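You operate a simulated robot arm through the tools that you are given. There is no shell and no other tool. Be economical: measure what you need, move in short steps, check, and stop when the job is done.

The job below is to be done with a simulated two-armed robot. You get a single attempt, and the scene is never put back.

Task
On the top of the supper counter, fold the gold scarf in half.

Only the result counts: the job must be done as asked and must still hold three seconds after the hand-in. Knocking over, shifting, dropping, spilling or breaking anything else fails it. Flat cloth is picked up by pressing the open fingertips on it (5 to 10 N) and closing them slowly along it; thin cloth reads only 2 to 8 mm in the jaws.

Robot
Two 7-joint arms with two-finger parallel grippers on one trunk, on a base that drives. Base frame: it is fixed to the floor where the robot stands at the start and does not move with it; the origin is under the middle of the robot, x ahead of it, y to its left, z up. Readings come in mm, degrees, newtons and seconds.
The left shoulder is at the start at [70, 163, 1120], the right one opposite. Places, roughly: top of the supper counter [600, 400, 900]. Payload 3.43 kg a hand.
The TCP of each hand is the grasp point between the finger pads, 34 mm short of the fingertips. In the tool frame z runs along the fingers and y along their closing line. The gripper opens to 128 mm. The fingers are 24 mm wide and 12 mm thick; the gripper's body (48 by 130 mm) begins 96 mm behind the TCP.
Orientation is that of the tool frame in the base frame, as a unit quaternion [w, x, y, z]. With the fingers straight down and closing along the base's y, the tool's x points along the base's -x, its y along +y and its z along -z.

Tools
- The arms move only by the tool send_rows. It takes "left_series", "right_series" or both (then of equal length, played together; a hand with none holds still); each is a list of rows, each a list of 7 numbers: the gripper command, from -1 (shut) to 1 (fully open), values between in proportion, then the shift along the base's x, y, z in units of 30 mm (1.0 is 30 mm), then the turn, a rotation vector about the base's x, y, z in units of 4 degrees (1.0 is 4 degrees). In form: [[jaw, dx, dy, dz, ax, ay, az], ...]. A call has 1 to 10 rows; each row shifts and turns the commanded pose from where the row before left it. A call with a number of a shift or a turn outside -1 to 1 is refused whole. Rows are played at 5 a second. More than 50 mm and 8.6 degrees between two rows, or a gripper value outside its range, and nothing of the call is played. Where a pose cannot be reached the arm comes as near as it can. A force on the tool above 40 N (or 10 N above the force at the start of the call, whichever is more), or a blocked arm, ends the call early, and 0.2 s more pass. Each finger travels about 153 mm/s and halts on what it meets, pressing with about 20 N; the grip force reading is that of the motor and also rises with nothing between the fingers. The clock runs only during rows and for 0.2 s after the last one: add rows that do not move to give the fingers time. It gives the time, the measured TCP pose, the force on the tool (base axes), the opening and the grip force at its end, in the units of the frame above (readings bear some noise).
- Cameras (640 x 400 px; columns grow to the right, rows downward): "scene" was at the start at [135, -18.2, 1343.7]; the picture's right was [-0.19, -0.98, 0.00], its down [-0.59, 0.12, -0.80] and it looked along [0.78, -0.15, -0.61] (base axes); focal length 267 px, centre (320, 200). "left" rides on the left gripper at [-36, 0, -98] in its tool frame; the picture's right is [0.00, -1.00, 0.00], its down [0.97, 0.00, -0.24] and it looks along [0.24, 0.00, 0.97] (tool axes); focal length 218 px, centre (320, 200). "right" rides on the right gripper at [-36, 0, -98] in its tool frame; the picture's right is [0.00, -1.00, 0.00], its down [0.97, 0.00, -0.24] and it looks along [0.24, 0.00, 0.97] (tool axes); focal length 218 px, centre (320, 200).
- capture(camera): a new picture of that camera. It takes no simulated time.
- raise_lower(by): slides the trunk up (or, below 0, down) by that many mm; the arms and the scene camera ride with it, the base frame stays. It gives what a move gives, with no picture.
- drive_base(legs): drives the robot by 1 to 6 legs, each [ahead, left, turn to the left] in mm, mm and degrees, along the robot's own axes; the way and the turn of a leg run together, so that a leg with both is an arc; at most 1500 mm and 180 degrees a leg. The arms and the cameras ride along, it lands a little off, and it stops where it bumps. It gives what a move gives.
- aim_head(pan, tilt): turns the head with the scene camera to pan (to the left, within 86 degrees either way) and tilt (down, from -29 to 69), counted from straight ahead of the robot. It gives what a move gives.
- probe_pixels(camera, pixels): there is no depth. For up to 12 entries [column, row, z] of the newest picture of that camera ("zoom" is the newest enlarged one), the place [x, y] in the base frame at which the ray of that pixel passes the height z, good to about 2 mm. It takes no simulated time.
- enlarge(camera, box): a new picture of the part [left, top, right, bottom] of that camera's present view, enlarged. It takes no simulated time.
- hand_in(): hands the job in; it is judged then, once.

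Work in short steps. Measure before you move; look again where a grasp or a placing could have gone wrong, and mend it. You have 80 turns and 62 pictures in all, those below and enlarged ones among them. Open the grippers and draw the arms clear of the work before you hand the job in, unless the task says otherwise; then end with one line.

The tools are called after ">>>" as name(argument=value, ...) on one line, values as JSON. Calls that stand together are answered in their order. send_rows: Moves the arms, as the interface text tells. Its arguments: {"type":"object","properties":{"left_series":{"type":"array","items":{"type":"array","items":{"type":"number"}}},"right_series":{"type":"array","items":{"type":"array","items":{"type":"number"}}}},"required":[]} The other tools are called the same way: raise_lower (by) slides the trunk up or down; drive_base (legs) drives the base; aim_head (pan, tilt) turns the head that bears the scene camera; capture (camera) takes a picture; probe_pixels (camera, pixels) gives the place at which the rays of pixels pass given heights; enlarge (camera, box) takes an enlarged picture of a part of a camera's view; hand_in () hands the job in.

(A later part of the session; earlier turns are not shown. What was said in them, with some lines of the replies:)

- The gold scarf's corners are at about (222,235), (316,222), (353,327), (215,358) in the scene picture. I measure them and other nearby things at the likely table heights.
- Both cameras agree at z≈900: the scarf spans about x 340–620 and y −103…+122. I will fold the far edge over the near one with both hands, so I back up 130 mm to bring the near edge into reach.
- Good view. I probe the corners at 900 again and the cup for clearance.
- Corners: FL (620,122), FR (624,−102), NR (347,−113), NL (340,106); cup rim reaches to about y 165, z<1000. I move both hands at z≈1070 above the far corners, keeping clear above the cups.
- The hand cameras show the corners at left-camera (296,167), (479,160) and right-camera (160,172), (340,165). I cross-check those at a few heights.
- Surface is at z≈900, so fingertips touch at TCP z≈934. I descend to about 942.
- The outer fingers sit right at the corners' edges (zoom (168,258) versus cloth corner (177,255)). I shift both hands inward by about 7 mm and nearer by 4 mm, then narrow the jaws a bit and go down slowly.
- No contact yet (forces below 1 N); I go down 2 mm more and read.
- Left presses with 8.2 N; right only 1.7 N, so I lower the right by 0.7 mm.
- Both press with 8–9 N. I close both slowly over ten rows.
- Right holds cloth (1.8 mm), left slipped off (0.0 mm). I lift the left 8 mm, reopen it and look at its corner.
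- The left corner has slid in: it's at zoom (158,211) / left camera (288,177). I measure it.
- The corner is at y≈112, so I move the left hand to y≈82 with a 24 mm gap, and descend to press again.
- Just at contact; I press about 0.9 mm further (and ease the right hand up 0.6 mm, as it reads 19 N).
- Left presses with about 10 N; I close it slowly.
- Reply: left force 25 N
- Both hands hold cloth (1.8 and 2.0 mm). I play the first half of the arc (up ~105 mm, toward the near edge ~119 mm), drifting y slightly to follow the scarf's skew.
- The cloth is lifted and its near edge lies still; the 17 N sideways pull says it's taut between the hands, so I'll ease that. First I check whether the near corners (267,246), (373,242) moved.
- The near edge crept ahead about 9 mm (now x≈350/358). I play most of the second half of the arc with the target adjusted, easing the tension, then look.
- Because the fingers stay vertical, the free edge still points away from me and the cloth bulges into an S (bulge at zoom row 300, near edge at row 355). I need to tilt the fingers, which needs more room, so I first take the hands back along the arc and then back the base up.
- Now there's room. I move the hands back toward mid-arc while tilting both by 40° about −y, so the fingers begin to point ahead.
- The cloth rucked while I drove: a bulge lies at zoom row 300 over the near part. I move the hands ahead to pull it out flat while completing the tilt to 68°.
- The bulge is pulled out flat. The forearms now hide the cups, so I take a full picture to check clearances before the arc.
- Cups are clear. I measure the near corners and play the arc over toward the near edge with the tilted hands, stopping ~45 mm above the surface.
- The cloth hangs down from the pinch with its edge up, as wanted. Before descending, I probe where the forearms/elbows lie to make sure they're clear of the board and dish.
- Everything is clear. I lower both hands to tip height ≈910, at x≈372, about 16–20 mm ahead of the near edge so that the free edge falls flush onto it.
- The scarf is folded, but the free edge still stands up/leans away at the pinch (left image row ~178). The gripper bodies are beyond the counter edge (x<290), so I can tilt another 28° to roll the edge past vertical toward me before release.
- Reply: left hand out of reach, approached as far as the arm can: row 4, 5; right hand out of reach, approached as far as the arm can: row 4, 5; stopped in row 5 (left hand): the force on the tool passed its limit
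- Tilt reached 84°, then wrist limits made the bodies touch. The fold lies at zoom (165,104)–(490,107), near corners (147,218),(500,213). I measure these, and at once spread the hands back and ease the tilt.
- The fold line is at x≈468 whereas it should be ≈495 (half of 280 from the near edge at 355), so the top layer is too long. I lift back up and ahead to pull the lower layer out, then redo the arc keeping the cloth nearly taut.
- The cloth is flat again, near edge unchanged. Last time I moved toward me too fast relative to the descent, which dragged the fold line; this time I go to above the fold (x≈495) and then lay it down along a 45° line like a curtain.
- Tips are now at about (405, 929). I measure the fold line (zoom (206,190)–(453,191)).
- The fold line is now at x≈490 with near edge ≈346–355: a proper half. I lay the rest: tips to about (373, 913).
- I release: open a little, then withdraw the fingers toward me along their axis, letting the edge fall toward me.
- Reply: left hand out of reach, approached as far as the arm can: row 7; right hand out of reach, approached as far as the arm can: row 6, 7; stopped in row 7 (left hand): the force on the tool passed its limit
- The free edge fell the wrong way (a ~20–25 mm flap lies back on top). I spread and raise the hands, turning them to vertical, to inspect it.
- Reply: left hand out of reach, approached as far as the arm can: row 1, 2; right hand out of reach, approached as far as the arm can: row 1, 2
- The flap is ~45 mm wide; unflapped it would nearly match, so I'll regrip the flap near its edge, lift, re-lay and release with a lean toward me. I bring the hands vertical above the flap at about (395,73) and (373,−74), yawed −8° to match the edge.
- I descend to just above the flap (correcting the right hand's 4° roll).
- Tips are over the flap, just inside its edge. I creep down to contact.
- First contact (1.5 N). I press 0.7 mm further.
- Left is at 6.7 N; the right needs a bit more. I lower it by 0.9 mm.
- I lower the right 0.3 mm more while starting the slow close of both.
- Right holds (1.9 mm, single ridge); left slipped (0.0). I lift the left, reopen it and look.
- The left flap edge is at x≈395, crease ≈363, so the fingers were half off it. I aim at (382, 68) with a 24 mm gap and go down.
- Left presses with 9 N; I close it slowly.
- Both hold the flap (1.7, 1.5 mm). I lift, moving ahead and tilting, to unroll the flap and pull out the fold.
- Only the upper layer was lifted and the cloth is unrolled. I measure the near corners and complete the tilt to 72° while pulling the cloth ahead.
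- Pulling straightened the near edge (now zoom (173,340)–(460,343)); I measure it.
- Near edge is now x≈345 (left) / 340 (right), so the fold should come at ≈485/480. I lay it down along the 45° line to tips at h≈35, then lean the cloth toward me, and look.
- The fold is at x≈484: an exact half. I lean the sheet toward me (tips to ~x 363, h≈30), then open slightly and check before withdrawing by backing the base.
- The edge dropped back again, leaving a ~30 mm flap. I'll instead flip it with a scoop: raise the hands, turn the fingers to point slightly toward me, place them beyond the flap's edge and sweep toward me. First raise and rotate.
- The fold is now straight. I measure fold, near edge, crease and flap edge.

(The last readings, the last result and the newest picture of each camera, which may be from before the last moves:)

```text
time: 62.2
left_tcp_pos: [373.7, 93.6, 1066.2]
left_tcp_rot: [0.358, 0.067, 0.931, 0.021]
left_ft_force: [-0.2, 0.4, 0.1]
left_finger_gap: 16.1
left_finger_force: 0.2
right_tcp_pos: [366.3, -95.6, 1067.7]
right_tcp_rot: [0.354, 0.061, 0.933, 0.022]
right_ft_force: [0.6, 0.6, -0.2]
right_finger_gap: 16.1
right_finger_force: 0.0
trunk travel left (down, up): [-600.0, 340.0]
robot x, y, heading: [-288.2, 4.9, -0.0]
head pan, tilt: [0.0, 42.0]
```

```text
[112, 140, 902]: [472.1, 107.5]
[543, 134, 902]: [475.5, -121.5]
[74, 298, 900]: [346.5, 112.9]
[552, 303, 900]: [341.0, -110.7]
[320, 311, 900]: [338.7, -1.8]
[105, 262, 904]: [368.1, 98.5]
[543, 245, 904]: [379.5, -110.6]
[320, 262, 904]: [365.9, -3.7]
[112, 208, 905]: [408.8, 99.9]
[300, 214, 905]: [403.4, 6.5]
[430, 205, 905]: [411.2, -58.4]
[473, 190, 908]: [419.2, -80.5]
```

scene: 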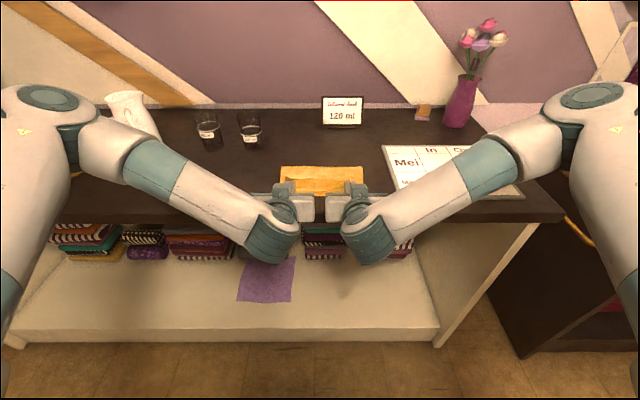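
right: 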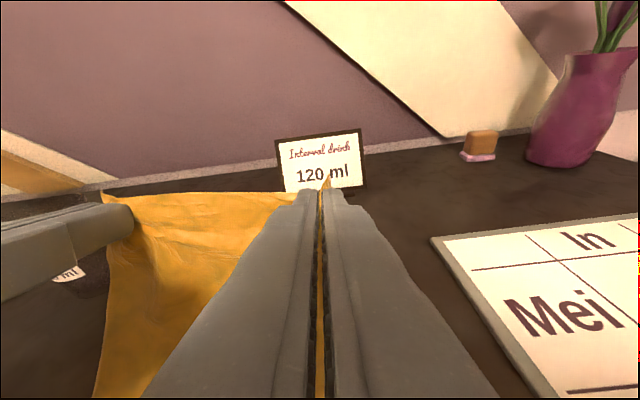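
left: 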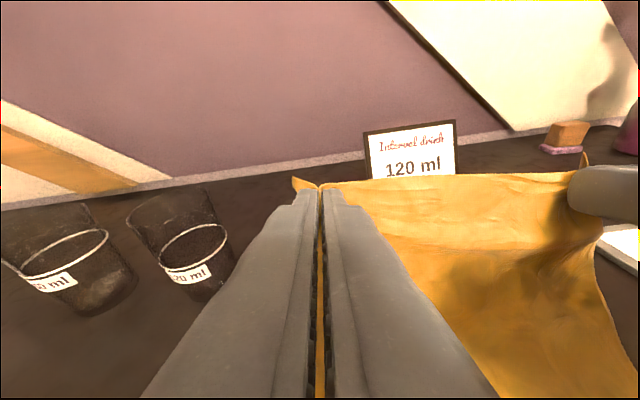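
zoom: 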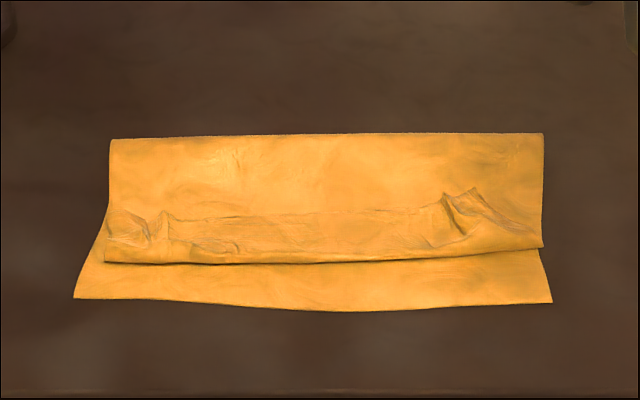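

Flap edge at x≈403–419, crease ≈366–379; flipped, it would land within ~15 mm of the near edge. I drive 150 mm ahead for reach and rotate the hands so the fingers point 38° toward me, above and beyond the flap.

>>> drive_base(legs=[[150, 0, 0]])

>>> send_rows(left_series=[[-0.375, -0.107, -0.035, 0, 0, 1, 0.1], [-0.375, -0.107, -0.035, 0, 0, 1, 0.1], [-0.375, -0.107, -0.035, 0, 0, 1, 0.1], [-0.375, -0.107, -0.035, 0, 0, 1, 0.1], [-0.375, -0.107, -0.035, 0, 0, 1, 0.1], [-0.375, -0.107, -0.035, 0, 0, 1, 0.1], [-0.375, -0.107, -0.035, 0, 0, 1, 0.1], [-0.375, -0.107, -0.035, 0, 0, 1, 0.1], [-0.375, -0.107, -0.035, 0, 0, 1, 0.1], [-0.375, -0.107, -0.035, 0, 0, 1, 0.1]], right_series=[[-0.375, -0.093, 0.035, 0, 0, 1, 0.1], [-0.375, -0.093, 0.035, 0, 0, 1, 0.1], [-0.375, -0.093, 0.035, 0, 0, 1, 0.1], [-0.375, -0.093, 0.035, 0, 0, 1, 0.1], [-0.375, -0.093, 0.035, 0, 0, 1, 0.1], [-0.375, -0.093, 0.035, 0, 0, 1, 0.1], [-0.375, -0.093, 0.035, 0, 0, 1, 0.1], [-0.375, -0.093, 0.035, 0, 0, 1, 0.1], [-0.375, -0.093, 0.035, 0, 0, 1, 0.1], [-0.375, -0.093, 0.035, 0, 0, 1, 0.1]])

>>> send_rows(left_series=[[-0.375, -0.107, -0.035, 0, 0, 1, 0.1], [-0.375, -0.107, -0.035, 0, 0, 1, 0.1], [-0.375, -0.107, -0.035, 0, 0, 1, 0.1], [-0.375, -0.107, -0.035, 0, 0, 1, 0.1], [-0.375, -0.107, -0.035, 0, 0, 1, 0.1], [-0.375, -0.107, -0.035, 0, 0, 1, 0.1], [-0.375, -0.107, -0.035, 0, 0, 1, 0.1], [-0.375, -0.107, -0.035, 0, 0, 1, 0.1], [-0.375, -0.107, -0.035, 0, 0, 1, 0.1], [-0.375, -0.107, -0.035, 0, 0, 1, 0.1]], right_series=[[-0.375, -0.093, 0.035, 0, 0, 1, 0.1], [-0.375, -0.093, 0.035, 0, 0, 1, 0.1], [-0.375, -0.093, 0.035, 0, 0, 1, 0.1], [-0.375, -0.093, 0.035, 0, 0, 1, 0.1], [-0.375, -0.093, 0.035, 0, 0, 1, 0.1], [-0.375, -0.093, 0.035, 0, 0, 1, 0.1], [-0.375, -0.093, 0.035, 0, 0, 1, 0.1], [-0.375, -0.093, 0.035, 0, 0, 1, 0.1], [-0.375, -0.093, 0.035, 0, 0, 1, 0.1], [-0.375, -0.093, 0.035, 0, 0, 1, 0.1]])

>>> capture(camera="scene")

```text
time: 63.5
left_tcp_pos: [520.6, 94.7, 1067.4]
left_tcp_rot: [0.359, 0.066, 0.931, 0.021]
left_ft_force: [-0.5, 0.2, -0.3]
left_finger_gap: 16.0
left_finger_force: 0.1
right_tcp_pos: [514.6, -95.3, 1067.3]
right_tcp_rot: [0.355, 0.06, 0.933, 0.022]
right_ft_force: [0.6, -0.3, -0.1]
right_finger_gap: 16.0
right_finger_force: 0.0
trunk travel left (down, up): [-600.0, 340.0]
robot x, y, heading: [-140.0, 2.9, -0.1]
head pan, tilt: [0.0, 42.0]
```

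```text
time: 65.8
left_tcp_pos: [490.8, 83.2, 1068.1]
left_tcp_rot: [0.017, 0.038, 0.999, 0.01]
left_ft_force: [0.3, 0.2, 0.3]
left_finger_gap: 39.6
left_finger_force: 0.1
right_tcp_pos: [486.2, -83.4, 1065.5]
right_tcp_rot: [0.012, 0.032, 0.999, 0.012]
right_ft_force: [-0.5, 1.0, 0.8]
right_finger_gap: 39.9
right_finger_force: 0.1
trunk travel left (down, up): [-600.0, 340.0]
robot x, y, heading: [-140.3, 0.6, 0.1]
head pan, tilt: [0.0, 42.0]
```

```text
time: 68.0
left_tcp_pos: [458.6, 72.5, 1066.6]
left_tcp_rot: [-0.325, 0.004, 0.946, -0.003]
left_ft_force: [-0.2, -0.2, -0.4]
left_finger_gap: 39.8
left_finger_force: 0.0
right_tcp_pos: [458.6, -73.0, 1066.8]
right_tcp_rot: [-0.33, 0.0, 0.944, 0.001]
right_ft_force: [-0.1, -0.1, 0.0]
right_finger_gap: 40.2
right_finger_force: 0.1
trunk travel left (down, up): [-600.0, 340.0]
robot x, y, heading: [-138.8, 4.4, 0.1]
head pan, tilt: [0.0, 42.0]
```

```text
9 pictures are left
```

scene: 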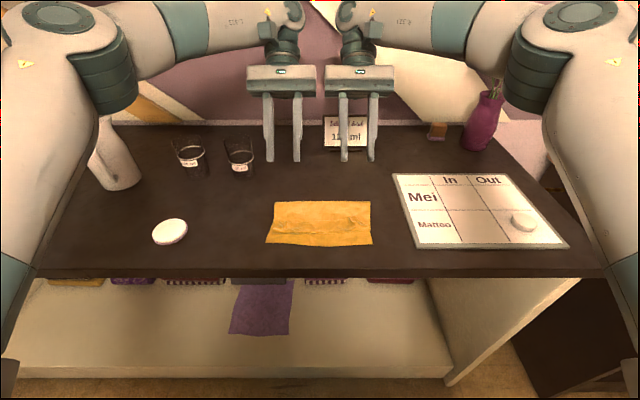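

Clear. Fingers tilted −38° let me regrip the flap's edge and then rotate well past vertical, so the edge will end up pointing toward me. I lower to just above the flap at x≈398–402.

>>> send_rows(left_series=[[-0.625, -0.327, 0, -0.8, 0, 0, 0], [-0.625, -0.327, 0, -0.8, 0, 0, 0], [-0.625, -0.327, 0, -0.8, 0, 0, 0], [-0.625, -0.327, 0, -0.8, 0, 0, 0], [-0.625, -0.327, 0, -0.8, 0, 0, 0], [-0.625, 0, 0, 0, 0, 0, 0]], right_series=[[-0.625, -0.3, 0, -0.8, 0, 0, 0], [-0.625, -0.3, 0, -0.8, 0, 0, 0], [-0.625, -0.3, 0, -0.8, 0, 0, 0], [-0.625, -0.3, 0, -0.8, 0, 0, 0], [-0.625, -0.3, 0, -0.8, 0, 0, 0], [-0.625, 0, 0, 0, 0, 0, 0]])

>>> enlarge(camera="scene", box=[250, 150, 390, 255])

```text
time: 69.3
left_tcp_pos: [407.3, 72.7, 948.3]
left_tcp_rot: [-0.325, 0.005, 0.946, -0.002]
left_ft_force: [-0.1, 0.7, -0.4]
left_finger_gap: 24.1
left_finger_force: 0.1
right_tcp_pos: [413.3, -72.8, 947.8]
right_tcp_rot: [-0.329, 0.0, 0.944, 0.0]
right_ft_force: [-0.3, -0.3, 0.0]
right_finger_gap: 23.8
right_finger_force: 0.0
trunk travel left (down, up): [-600.0, 340.0]
robot x, y, heading: [-140.4, -0.0, -0.1]
head pan, tilt: [0.0, 42.0]
```

```text
3.81 times, centred on (320, 202) of scene
```

zoom: 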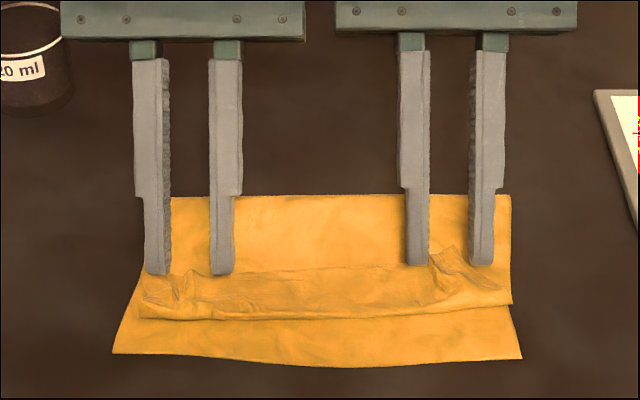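

Positions look right over the flap. I creep down about 8 mm.

>>> send_rows(left_series=[[-0.625, 0, 0, -0.1, 0, 0, 0], [-0.625, 0, 0, -0.1, 0, 0, 0], [-0.625, 0, 0, -0.06, 0, 0, 0], [-0.625, 0, 0, 0, 0, 0, 0]], right_series=[[-0.625, 0, 0, -0.1, 0, 0, 0], [-0.625, 0, 0, -0.1, 0, 0, 0], [-0.625, 0, 0, -0.06, 0, 0, 0], [-0.625, 0, 0, 0, 0, 0, 0]])

```text
time: 70.3
left_tcp_pos: [409.0, 72.5, 939.3]
left_tcp_rot: [-0.325, 0.005, 0.946, -0.001]
left_ft_force: [0.2, -0.3, 0.5]
left_finger_gap: 23.7
left_finger_force: 0.1
right_tcp_pos: [413.5, -71.9, 940.5]
right_tcp_rot: [-0.33, 0.0, 0.944, 0.0]
right_ft_force: [-0.1, 0.5, -0.1]
right_finger_gap: 24.2
right_finger_force: 0.0
trunk travel left (down, up): [-600.0, 340.0]
robot x, y, heading: [-140.7, -0.1, 0.2]
head pan, tilt: [0.0, 42.0]
```

No contact yet; a further 2.4 mm in small steps.

>>> send_rows(left_series=[[-0.625, 0, 0, -0.04, 0, 0, 0], [-0.625, 0, 0, -0.04, 0, 0, 0], [-0.625, 0, 0, 0, 0, 0, 0]], right_series=[[-0.625, 0, 0, -0.04, 0, 0, 0], [-0.625, 0, 0, -0.04, 0, 0, 0], [-0.625, 0, 0, 0, 0, 0, 0]])

```text
time: 71.2
left_tcp_pos: [409.9, 71.4, 936.0]
left_tcp_rot: [-0.324, 0.004, 0.946, -0.002]
left_ft_force: [0.3, 0.5, 0.3]
left_finger_gap: 23.8
left_finger_force: 0.0
right_tcp_pos: [414.5, -72.0, 938.5]
right_tcp_rot: [-0.329, -0.001, 0.944, 0.0]
right_ft_force: [0.3, 0.0, -0.3]
right_finger_gap: 24.2
right_finger_force: 0.1
trunk travel left (down, up): [-600.0, 340.0]
robot x, y, heading: [-139.1, 0.9, 0.2]
head pan, tilt: [0.0, 42.0]
```

>>> send_rows(left_series=[[-0.625, 0, 0, -0.04, 0, 0, 0], [-0.625, 0, 0, -0.03, 0, 0, 0], [-0.625, 0, 0, 0, 0, 0, 0]], right_series=[[-0.625, 0, 0, -0.04, 0, 0, 0], [-0.625, 0, 0, -0.03, 0, 0, 0], [-0.625, 0, 0, 0, 0, 0, 0]])

```text
time: 72.0
left_tcp_pos: [408.3, 72.4, 935.6]
left_tcp_rot: [-0.324, 0.004, 0.946, -0.003]
left_ft_force: [2.1, -0.6, 12.4]
left_finger_gap: 24.2
left_finger_force: 0.1
right_tcp_pos: [412.6, -72.8, 936.9]
right_tcp_rot: [-0.328, 0.0, 0.945, 0.001]
right_ft_force: [-0.3, -1.0, 1.2]
right_finger_gap: 24.2
right_finger_force: 0.1
trunk travel left (down, up): [-600.0, 340.0]
robot x, y, heading: [-140.7, -0.3, 0.1]
head pan, tilt: [0.0, 42.0]
```

Left presses with 12 N, right is just touching. I ease the left 0.2 mm and lower the right 0.9 mm.

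>>> send_rows(left_series=[[-0.625, 0, 0, 0.006, 0, 0, 0], [-0.625, 0, 0, 0, 0, 0, 0]], right_series=[[-0.625, 0, 0, -0.03, 0, 0, 0], [-0.625, 0, 0, 0, 0, 0, 0]])

```text
time: 72.5
left_tcp_pos: [407.8, 71.8, 935.7]
left_tcp_rot: [-0.323, 0.004, 0.946, -0.003]
left_ft_force: [2.5, -0.7, 13.8]
left_finger_gap: 23.8
left_finger_force: 0.1
right_tcp_pos: [412.2, -72.9, 935.8]
right_tcp_rot: [-0.329, 0.0, 0.944, 0.001]
right_ft_force: [0.6, 0.5, 6.1]
right_finger_gap: 23.8
right_finger_force: 0.0
trunk travel left (down, up): [-600.0, 340.0]
robot x, y, heading: [-135.3, -3.9, 0.1]
head pan, tilt: [0.0, 42.0]
```

Left ~13 N, right ~6 N. I ease/press them a touch more and close slowly.

>>> send_rows(left_series=[[-0.65, 0, 0, 0.008, 0, 0, 0], [-0.7, 0, 0, 0, 0, 0, 0], [-0.75, 0, 0, 0, 0, 0, 0], [-0.79, 0, 0, 0, 0, 0, 0], [-0.83, 0, 0, 0, 0, 0, 0], [-0.87, 0, 0, 0, 0, 0, 0], [-0.91, 0, 0, 0, 0, 0, 0], [-0.95, 0, 0, 0, 0, 0, 0], [-1, 0, 0, 0, 0, 0, 0], [-1, 0, 0, 0, 0, 0, 0]], right_series=[[-0.64, 0, 0, -0.01, 0, 0, 0], [-0.7, 0, 0, 0, 0, 0, 0], [-0.75, 0, 0, 0, 0, 0, 0], [-0.79, 0, 0, 0, 0, 0, 0], [-0.83, 0, 0, 0, 0, 0, 0], [-0.87, 0, 0, 0, 0, 0, 0], [-0.91, 0, 0, 0, 0, 0, 0], [-0.95, 0, 0, 0, 0, 0, 0], [-1, 0, 0, 0, 0, 0, 0], [-1, 0, 0, 0, 0, 0, 0]])

>>> enlarge(camera="scene", box=[250, 150, 390, 255])

```text
time: 74.8
left_tcp_pos: [407.3, 71.6, 936.4]
left_tcp_rot: [-0.324, 0.004, 0.946, -0.003]
left_ft_force: [0.2, -4.0, 6.4]
left_finger_gap: 1.9
left_finger_force: 20.3
right_tcp_pos: [411.5, -72.6, 935.6]
right_tcp_rot: [-0.328, 0.0, 0.945, 0.001]
right_ft_force: [-0.7, 3.7, 16.3]
right_finger_gap: 1.9
right_finger_force: 20.3
trunk travel left (down, up): [-600.0, 340.0]
robot x, y, heading: [-136.4, 1.2, 0.0]
head pan, tilt: [0.0, 42.0]
```

```text
3.81 times, centred on (320, 202) of scene
```

zoom: 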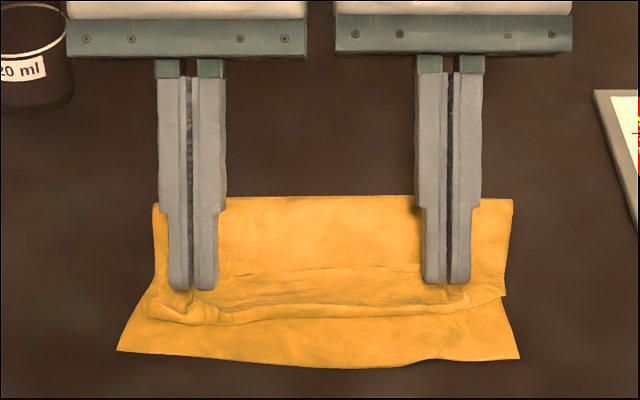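

Both hold the flap edge (1.9 mm each) with the fingers tilted back. I lift it ahead while rotating, back the base up 150 mm for room, then pull the cloth out to above the fold with the tilt continuing to ~74°.

>>> send_rows(left_series=[[-1, 0, 0, 0.9, 0, -1, 0], [-1, 0.1, 0, 0.7, 0, -1, 0], [-1, 0.2, 0, 0.5, 0, -1, 0], [-1, 0.4, 0, 0.3, 0, -1, 0], [-1, 0.45, 0, 0.2, 0, -1, 0], [-1, 0.45, 0, 0.1, 0, -1, 0], [-1, 0.45, 0, 0.1, 0, -1, 0], [-1, 0.5, 0, 0.1, 0, -1, 0], [-1, 0.5, 0, 0, 0, -1, 0], [-1, 0.45, 0, 0, 0, -1, 0]], right_series=[[-1, 0, 0, 0.9, 0, -1, 0], [-1, 0.1, 0, 0.7, 0, -1, 0], [-1, 0.2, 0, 0.5, 0, -1, 0], [-1, 0.4, 0, 0.3, 0, -1, 0], [-1, 0.45, 0, 0.2, 0, -1, 0], [-1, 0.45, 0, 0.1, 0, -1, 0], [-1, 0.45, 0, 0.1, 0, -1, 0], [-1, 0.5, 0, 0.1, 0, -1, 0], [-1, 0.5, 0, 0, 0, -1, 0], [-1, 0.4, 0, 0, 0, -1, 0]])

>>> drive_base(legs=[[-150, 0, 0]])

>>> send_rows(left_series=[[-1, 0.254, 0, 0.03, 0, -1, 0], [-1, 0.254, 0, 0.03, 0, -1, 0], [-1, 0.254, 0, 0.03, 0, -1, 0], [-1, 0.254, 0, 0.03, 0, -1, 0], [-1, 0.254, 0, 0.03, 0, -1, 0], [-1, 0.254, 0, 0.03, 0, -1, 0], [-1, 0.254, 0, 0.03, 0, -1, 0], [-1, 0.254, 0, 0.03, 0, -1, 0], [-1, 0.254, 0, 0.03, 0, -1, 0], [-1, 0.254, 0, 0.03, 0, -1, 0]], right_series=[[-1, 0.254, 0, 0.03, 0, -1, 0], [-1, 0.254, 0, 0.03, 0, -1, 0], [-1, 0.254, 0, 0.03, 0, -1, 0], [-1, 0.254, 0, 0.03, 0, -1, 0], [-1, 0.254, 0, 0.03, 0, -1, 0], [-1, 0.254, 0, 0.03, 0, -1, 0], [-1, 0.254, 0, 0.03, 0, -1, 0], [-1, 0.254, 0, 0.03, 0, -1, 0], [-1, 0.254, 0, 0.03, 0, -1, 0], [-1, 0.254, 0, 0.03, 0, -1, 0]])

>>> enlarge(camera="scene", box=[240, 90, 400, 215])

```text
time: 77.0
left_tcp_pos: [514.7, 72.8, 1022.4]
left_tcp_rot: [0.018, 0.006, 1.0, -0.001]
left_ft_force: [-0.3, -6.1, 0.3]
left_finger_gap: 1.7
left_finger_force: 20.5
right_tcp_pos: [516.3, -71.4, 1022.7]
right_tcp_rot: [0.014, -0.001, 1.0, 0.0]
right_ft_force: [-0.6, 5.8, -1.3]
right_finger_gap: 1.9
right_finger_force: 20.3
trunk travel left (down, up): [-600.0, 340.0]
robot x, y, heading: [-142.6, 1.4, 0.0]
head pan, tilt: [0.0, 42.0]
```

```text
time: 78.3
left_tcp_pos: [370.2, 73.3, 1022.5]
left_tcp_rot: [0.017, 0.005, 1.0, -0.001]
left_ft_force: [0.2, -6.3, -0.2]
left_finger_gap: 2.0
left_finger_force: 20.3
right_tcp_pos: [370.1, -71.5, 1021.8]
right_tcp_rot: [0.014, 0.0, 1.0, 0.001]
right_ft_force: [-0.8, 7.0, -0.2]
right_finger_gap: 1.7
right_finger_force: 19.7
trunk travel left (down, up): [-600.0, 340.0]
robot x, y, heading: [-280.9, 7.8, -0.1]
head pan, tilt: [0.0, 42.0]
```

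```text
time: 80.5
left_tcp_pos: [445.0, 73.9, 1032.7]
left_tcp_rot: [0.359, 0.005, 0.933, 0.0]
left_ft_force: [0.2, -6.8, 0.2]
left_finger_gap: 1.7
left_finger_force: 19.9
right_tcp_pos: [447.0, -72.0, 1031.9]
right_tcp_rot: [0.355, -0.001, 0.935, 0.001]
right_ft_force: [0.7, 6.3, 0.0]
right_finger_gap: 1.7
right_finger_force: 19.9
trunk travel left (down, up): [-600.0, 340.0]
robot x, y, heading: [-283.8, 3.2, 0.0]
head pan, tilt: [0.0, 42.0]
```

```text
3.20 times, centred on (320, 152) of scene
```

zoom: 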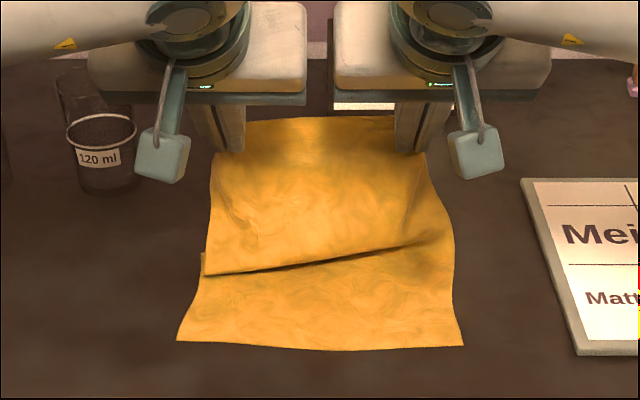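

Both still hold, and the expected ruck is there. I pull it out by moving ahead and tilting to ~74°, then measure the near corners.

>>> send_rows(left_series=[[-1, 0.19, 0, 0, 0, -1, 0], [-1, 0.19, 0, 0, 0, -1, 0], [-1, 0.19, 0, 0, 0, -1, 0], [-1, 0.19, 0, -0.05, 0, -1, 0], [-1, 0.19, 0, -0.07, 0, -1, 0], [-1, 0.19, 0, -0.07, 0, -1, 0], [-1, 0.19, 0, -0.07, 0, -1, 0], [-1, 0.19, 0, -0.07, 0, -1, 0], [-1, 0, 0, 0, 0, 0, 0]], right_series=[[-1, 0.18, 0, 0, 0, -1, 0], [-1, 0.18, 0, 0, 0, -1, 0], [-1, 0.18, 0, 0, 0, -1, 0], [-1, 0.18, 0, -0.05, 0, -1, 0], [-1, 0.18, 0, -0.07, 0, -1, 0], [-1, 0.18, 0, -0.07, 0, -1, 0], [-1, 0.18, 0, -0.07, 0, -1, 0], [-1, 0.18, 0, -0.07, 0, -1, 0], [-1, 0, 0, 0, 0, 0, 0]])

>>> enlarge(camera="scene", box=[240, 90, 400, 215])

```text
time: 82.5
left_tcp_pos: [491.3, 73.8, 1022.0]
left_tcp_rot: [0.603, 0.004, 0.798, 0.002]
left_ft_force: [0.7, -7.6, -0.3]
left_finger_gap: 1.8
left_finger_force: 20.1
right_tcp_pos: [490.7, -71.9, 1020.7]
right_tcp_rot: [0.599, -0.001, 0.801, 0.001]
right_ft_force: [0.7, 7.7, -0.8]
right_finger_gap: 1.9
right_finger_force: 19.8
trunk travel left (down, up): [-600.0, 340.0]
robot x, y, heading: [-282.8, 2.4, -0.1]
head pan, tilt: [0.0, 42.0]
```

```text
3.20 times, centred on (320, 152) of scene
```

zoom: 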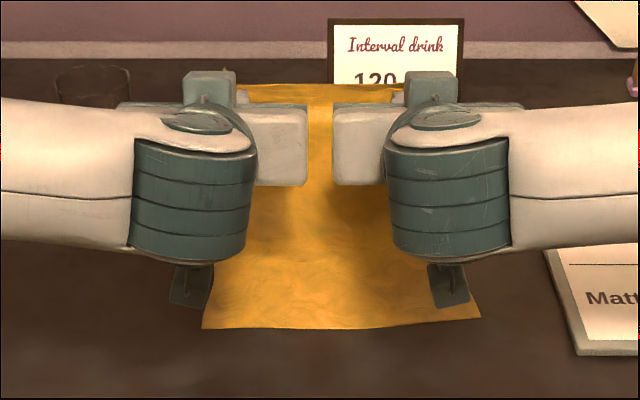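

>>> probe_pixels(camera="zoom", pixels=[[203, 328, 900], [480, 318, 900], [340, 328, 900]])

```text
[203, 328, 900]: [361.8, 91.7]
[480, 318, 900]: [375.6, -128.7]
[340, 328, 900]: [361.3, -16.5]
```

The whole scarf got pulled ahead: near corners now (362,92) and (376,−129). Fold target becomes ≈504/513, with an 18 mm shift toward −y while laying. I lay along the 45° line with that.

>>> send_rows(left_series=[[-1, -0.617, -0.086, -0.1, 0, 0, 0], [-1, -0.617, -0.086, -0.1, 0, 0, 0], [-1, -0.52, -0.086, -0.52, 0, 0, 0], [-1, -0.52, -0.086, -0.52, 0, 0, 0], [-1, -0.52, -0.086, -0.52, 0, 0, 0], [-1, -0.52, -0.086, -0.52, 0, 0, 0], [-1, -0.52, -0.086, -0.52, 0, 0, 0], [-1, -0.3, 0, -0.15, 0, -1, 0], [-1, 0, 0, 0, 0, 0, 0]], right_series=[[-1, -0.467, -0.086, -0.1, 0, 0, 0], [-1, -0.467, -0.086, -0.1, 0, 0, 0], [-1, -0.52, -0.086, -0.52, 0, 0, 0], [-1, -0.52, -0.086, -0.52, 0, 0, 0], [-1, -0.52, -0.086, -0.52, 0, 0, 0], [-1, -0.52, -0.086, -0.52, 0, 0, 0], [-1, -0.52, -0.086, -0.52, 0, 0, 0], [-1, -0.3, 0, -0.15, 0, -1, 0], [-1, 0, 0, 0, 0, 0, 0]])

>>> enlarge(camera="scene", box=[240, 115, 400, 235])

```text
time: 84.5
left_tcp_pos: [367.6, 54.1, 932.5]
left_tcp_rot: [0.63, 0.003, 0.777, 0.003]
left_ft_force: [-0.5, -2.5, -0.2]
left_finger_gap: 1.5
left_finger_force: 20.1
right_tcp_pos: [375.0, -87.0, 935.0]
right_tcp_rot: [0.624, 0.002, 0.781, -0.003]
right_ft_force: [-0.3, 3.9, 0.5]
right_finger_gap: 1.8
right_finger_force: 19.7
right hand out of reach, approached as far as the arm can: row 8
trunk travel left (down, up): [-600.0, 340.0]
robot x, y, heading: [-282.6, 2.8, -0.1]
head pan, tilt: [0.0, 42.0]
```

```text
3.33 times, centred on (320, 175) of scene
```

zoom: 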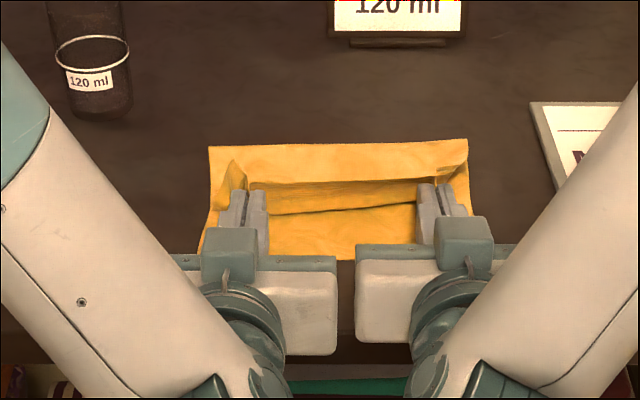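

The fold is well placed (zoom rows 139–146) and the edge is upright at the pinch. I lean the sheet toward me by 24 mm and down 8 mm, then open and check.

>>> send_rows(left_series=[[-1, -0.27, 0, -0.08, 0, 0, 0], [-1, -0.27, 0, -0.08, 0, 0, 0], [-1, -0.27, 0, -0.08, 0, 0, 0], [-1, 0, 0, 0, 0, 0, 0], [-0.9, -0.1, 0, 0, 0, 0, 0], [-0.8, -0.4, 0, 0, 0, 0, 0], [-0.75, -0.5, 0, 0, 0, 0, 0]], right_series=[[-1, -0.27, 0, -0.1, 0, 0, 0], [-1, -0.27, 0, -0.1, 0, 0, 0], [-1, -0.27, 0, -0.1, 0, 0, 0], [-1, 0, 0, 0, 0, 0, 0], [-0.9, -0.1, 0, 0, 0, 0, 0], [-0.8, -0.4, 0, 0, 0, 0, 0], [-0.75, -0.5, 0, 0, 0, 0, 0]])

>>> drive_base(legs=[[-100, 0, 0]])

>>> capture(camera="scene")

```text
time: 86.1
left_tcp_pos: [311.8, 54.6, 925.0]
left_tcp_rot: [0.63, 0.003, 0.777, 0.002]
left_ft_force: [-0.2, 0.2, 0.3]
left_finger_gap: 16.2
left_finger_force: 0.1
right_tcp_pos: [318.8, -85.8, 926.0]
right_tcp_rot: [0.627, -0.001, 0.779, 0.0]
right_ft_force: [-0.7, -0.8, -0.1]
right_finger_gap: 16.1
right_finger_force: 0.1
trunk travel left (down, up): [-600.0, 340.0]
robot x, y, heading: [-280.9, -3.3, 0.0]
head pan, tilt: [0.0, 42.0]
```

```text
time: 87.2
left_tcp_pos: [215.3, 55.2, 925.4]
left_tcp_rot: [0.63, 0.004, 0.777, 0.002]
left_ft_force: [0.0, 0.0, -0.6]
left_finger_gap: 15.9
left_finger_force: 0.1
right_tcp_pos: [222.0, -86.2, 927.5]
right_tcp_rot: [0.627, 0.0, 0.779, 0.0]
right_ft_force: [0.7, 0.0, -0.2]
right_finger_gap: 16.0
right_finger_force: 0.1
trunk travel left (down, up): [-600.0, 340.0]
robot x, y, heading: [-382.0, 1.8, -0.3]
head pan, tilt: [0.0, 42.0]
```

```text
3 pictures are left
```

scene: 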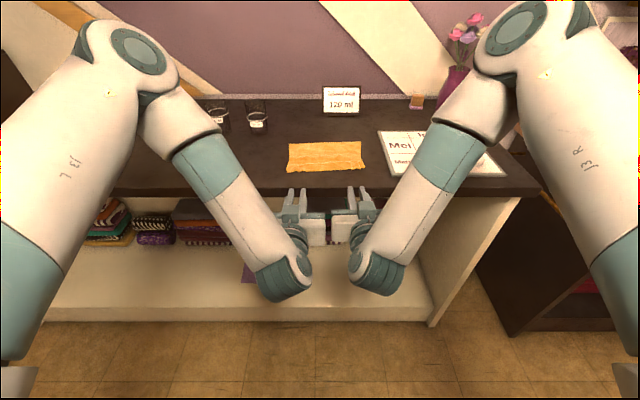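

The scarf looks like one clean strip now; I enlarge it to check for a flap.

>>> enlarge(camera="scene", box=[276, 125, 376, 188])

```text
6.35 times, centred on (326, 156) of scene
```

zoom: 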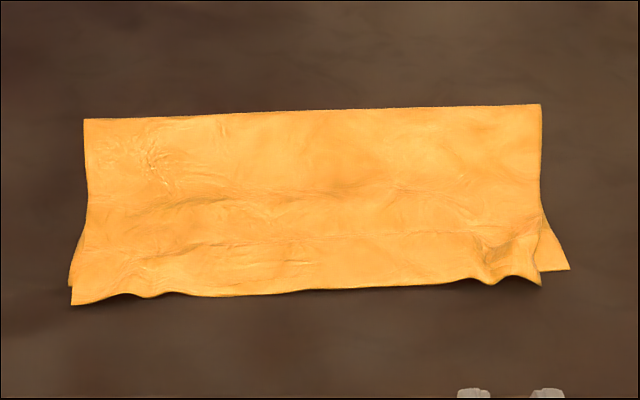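

The edge fell toward me: a clean fold, with corners nearly coinciding. I measure the offsets.

>>> probe_pixels(camera="zoom", pixels=[[84, 119, 902], [540, 104, 902], [72, 305, 903], [69, 285, 900], [540, 285, 903], [569, 269, 900]])

```text
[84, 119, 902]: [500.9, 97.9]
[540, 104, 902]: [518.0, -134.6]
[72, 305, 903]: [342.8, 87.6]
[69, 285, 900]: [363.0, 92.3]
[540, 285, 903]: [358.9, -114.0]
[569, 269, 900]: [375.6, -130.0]
```

The top edge overlaps the lower by only ~17 mm with the sides aligned; fold is essentially at half. I open the grippers and back away to be well clear.

>>> drive_base(legs=[[-120, 0, 0]])

>>> send_rows(left_series=[[0, 0, 0.3, 0.3, 0, 0, 0], [0, 0, 0.3, 0.3, 0, 0, 0], [0, 0, 0, 0, 0, 0, 0]], right_series=[[0, 0, -0.3, 0.3, 0, 0, 0], [0, 0, -0.3, 0.3, 0, 0, 0], [0, 0, 0, 0, 0, 0, 0]])

>>> capture(camera="scene")

```text
time: 88.5
left_tcp_pos: [93.0, 55.4, 924.8]
left_tcp_rot: [0.63, 0.003, 0.777, 0.003]
left_ft_force: [0.0, 0.5, 0.5]
left_finger_gap: 16.1
left_finger_force: 0.1
right_tcp_pos: [98.7, -85.5, 926.0]
right_tcp_rot: [0.626, -0.002, 0.78, 0.001]
right_ft_force: [0.3, 0.0, -0.2]
right_finger_gap: 16.0
right_finger_force: 0.0
trunk travel left (down, up): [-600.0, 340.0]
robot x, y, heading: [-502.4, 4.2, -0.0]
head pan, tilt: [0.0, 42.0]
```

```text
time: 89.3
left_tcp_pos: [95.0, 73.6, 941.2]
left_tcp_rot: [0.63, 0.003, 0.777, 0.003]
left_ft_force: [0.6, 0.0, -0.8]
left_finger_gap: 64.0
left_finger_force: 0.2
right_tcp_pos: [101.6, -103.3, 944.8]
right_tcp_rot: [0.624, 0.0, 0.781, -0.002]
right_ft_force: [0.5, 1.1, 0.4]
right_finger_gap: 64.1
right_finger_force: 0.1
trunk travel left (down, up): [-600.0, 340.0]
robot x, y, heading: [-503.3, -0.1, 0.1]
head pan, tilt: [0.0, 42.0]
```

```text
1 pictures are left
```

scene: 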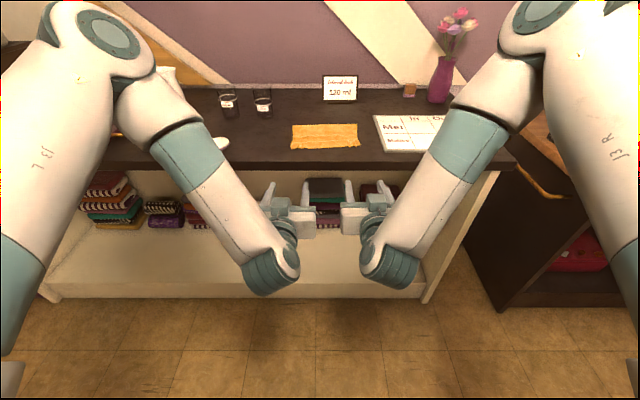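

The scarf lies folded, nothing else has moved, and the arms are clear. I hand in.

>>> hand_in()

```text
The job is handed in.
```

The gold scarf is folded in half on the supper counter, with its top edge about 17 mm past the bottom one; the arms are clear and nothing else appears to have moved.
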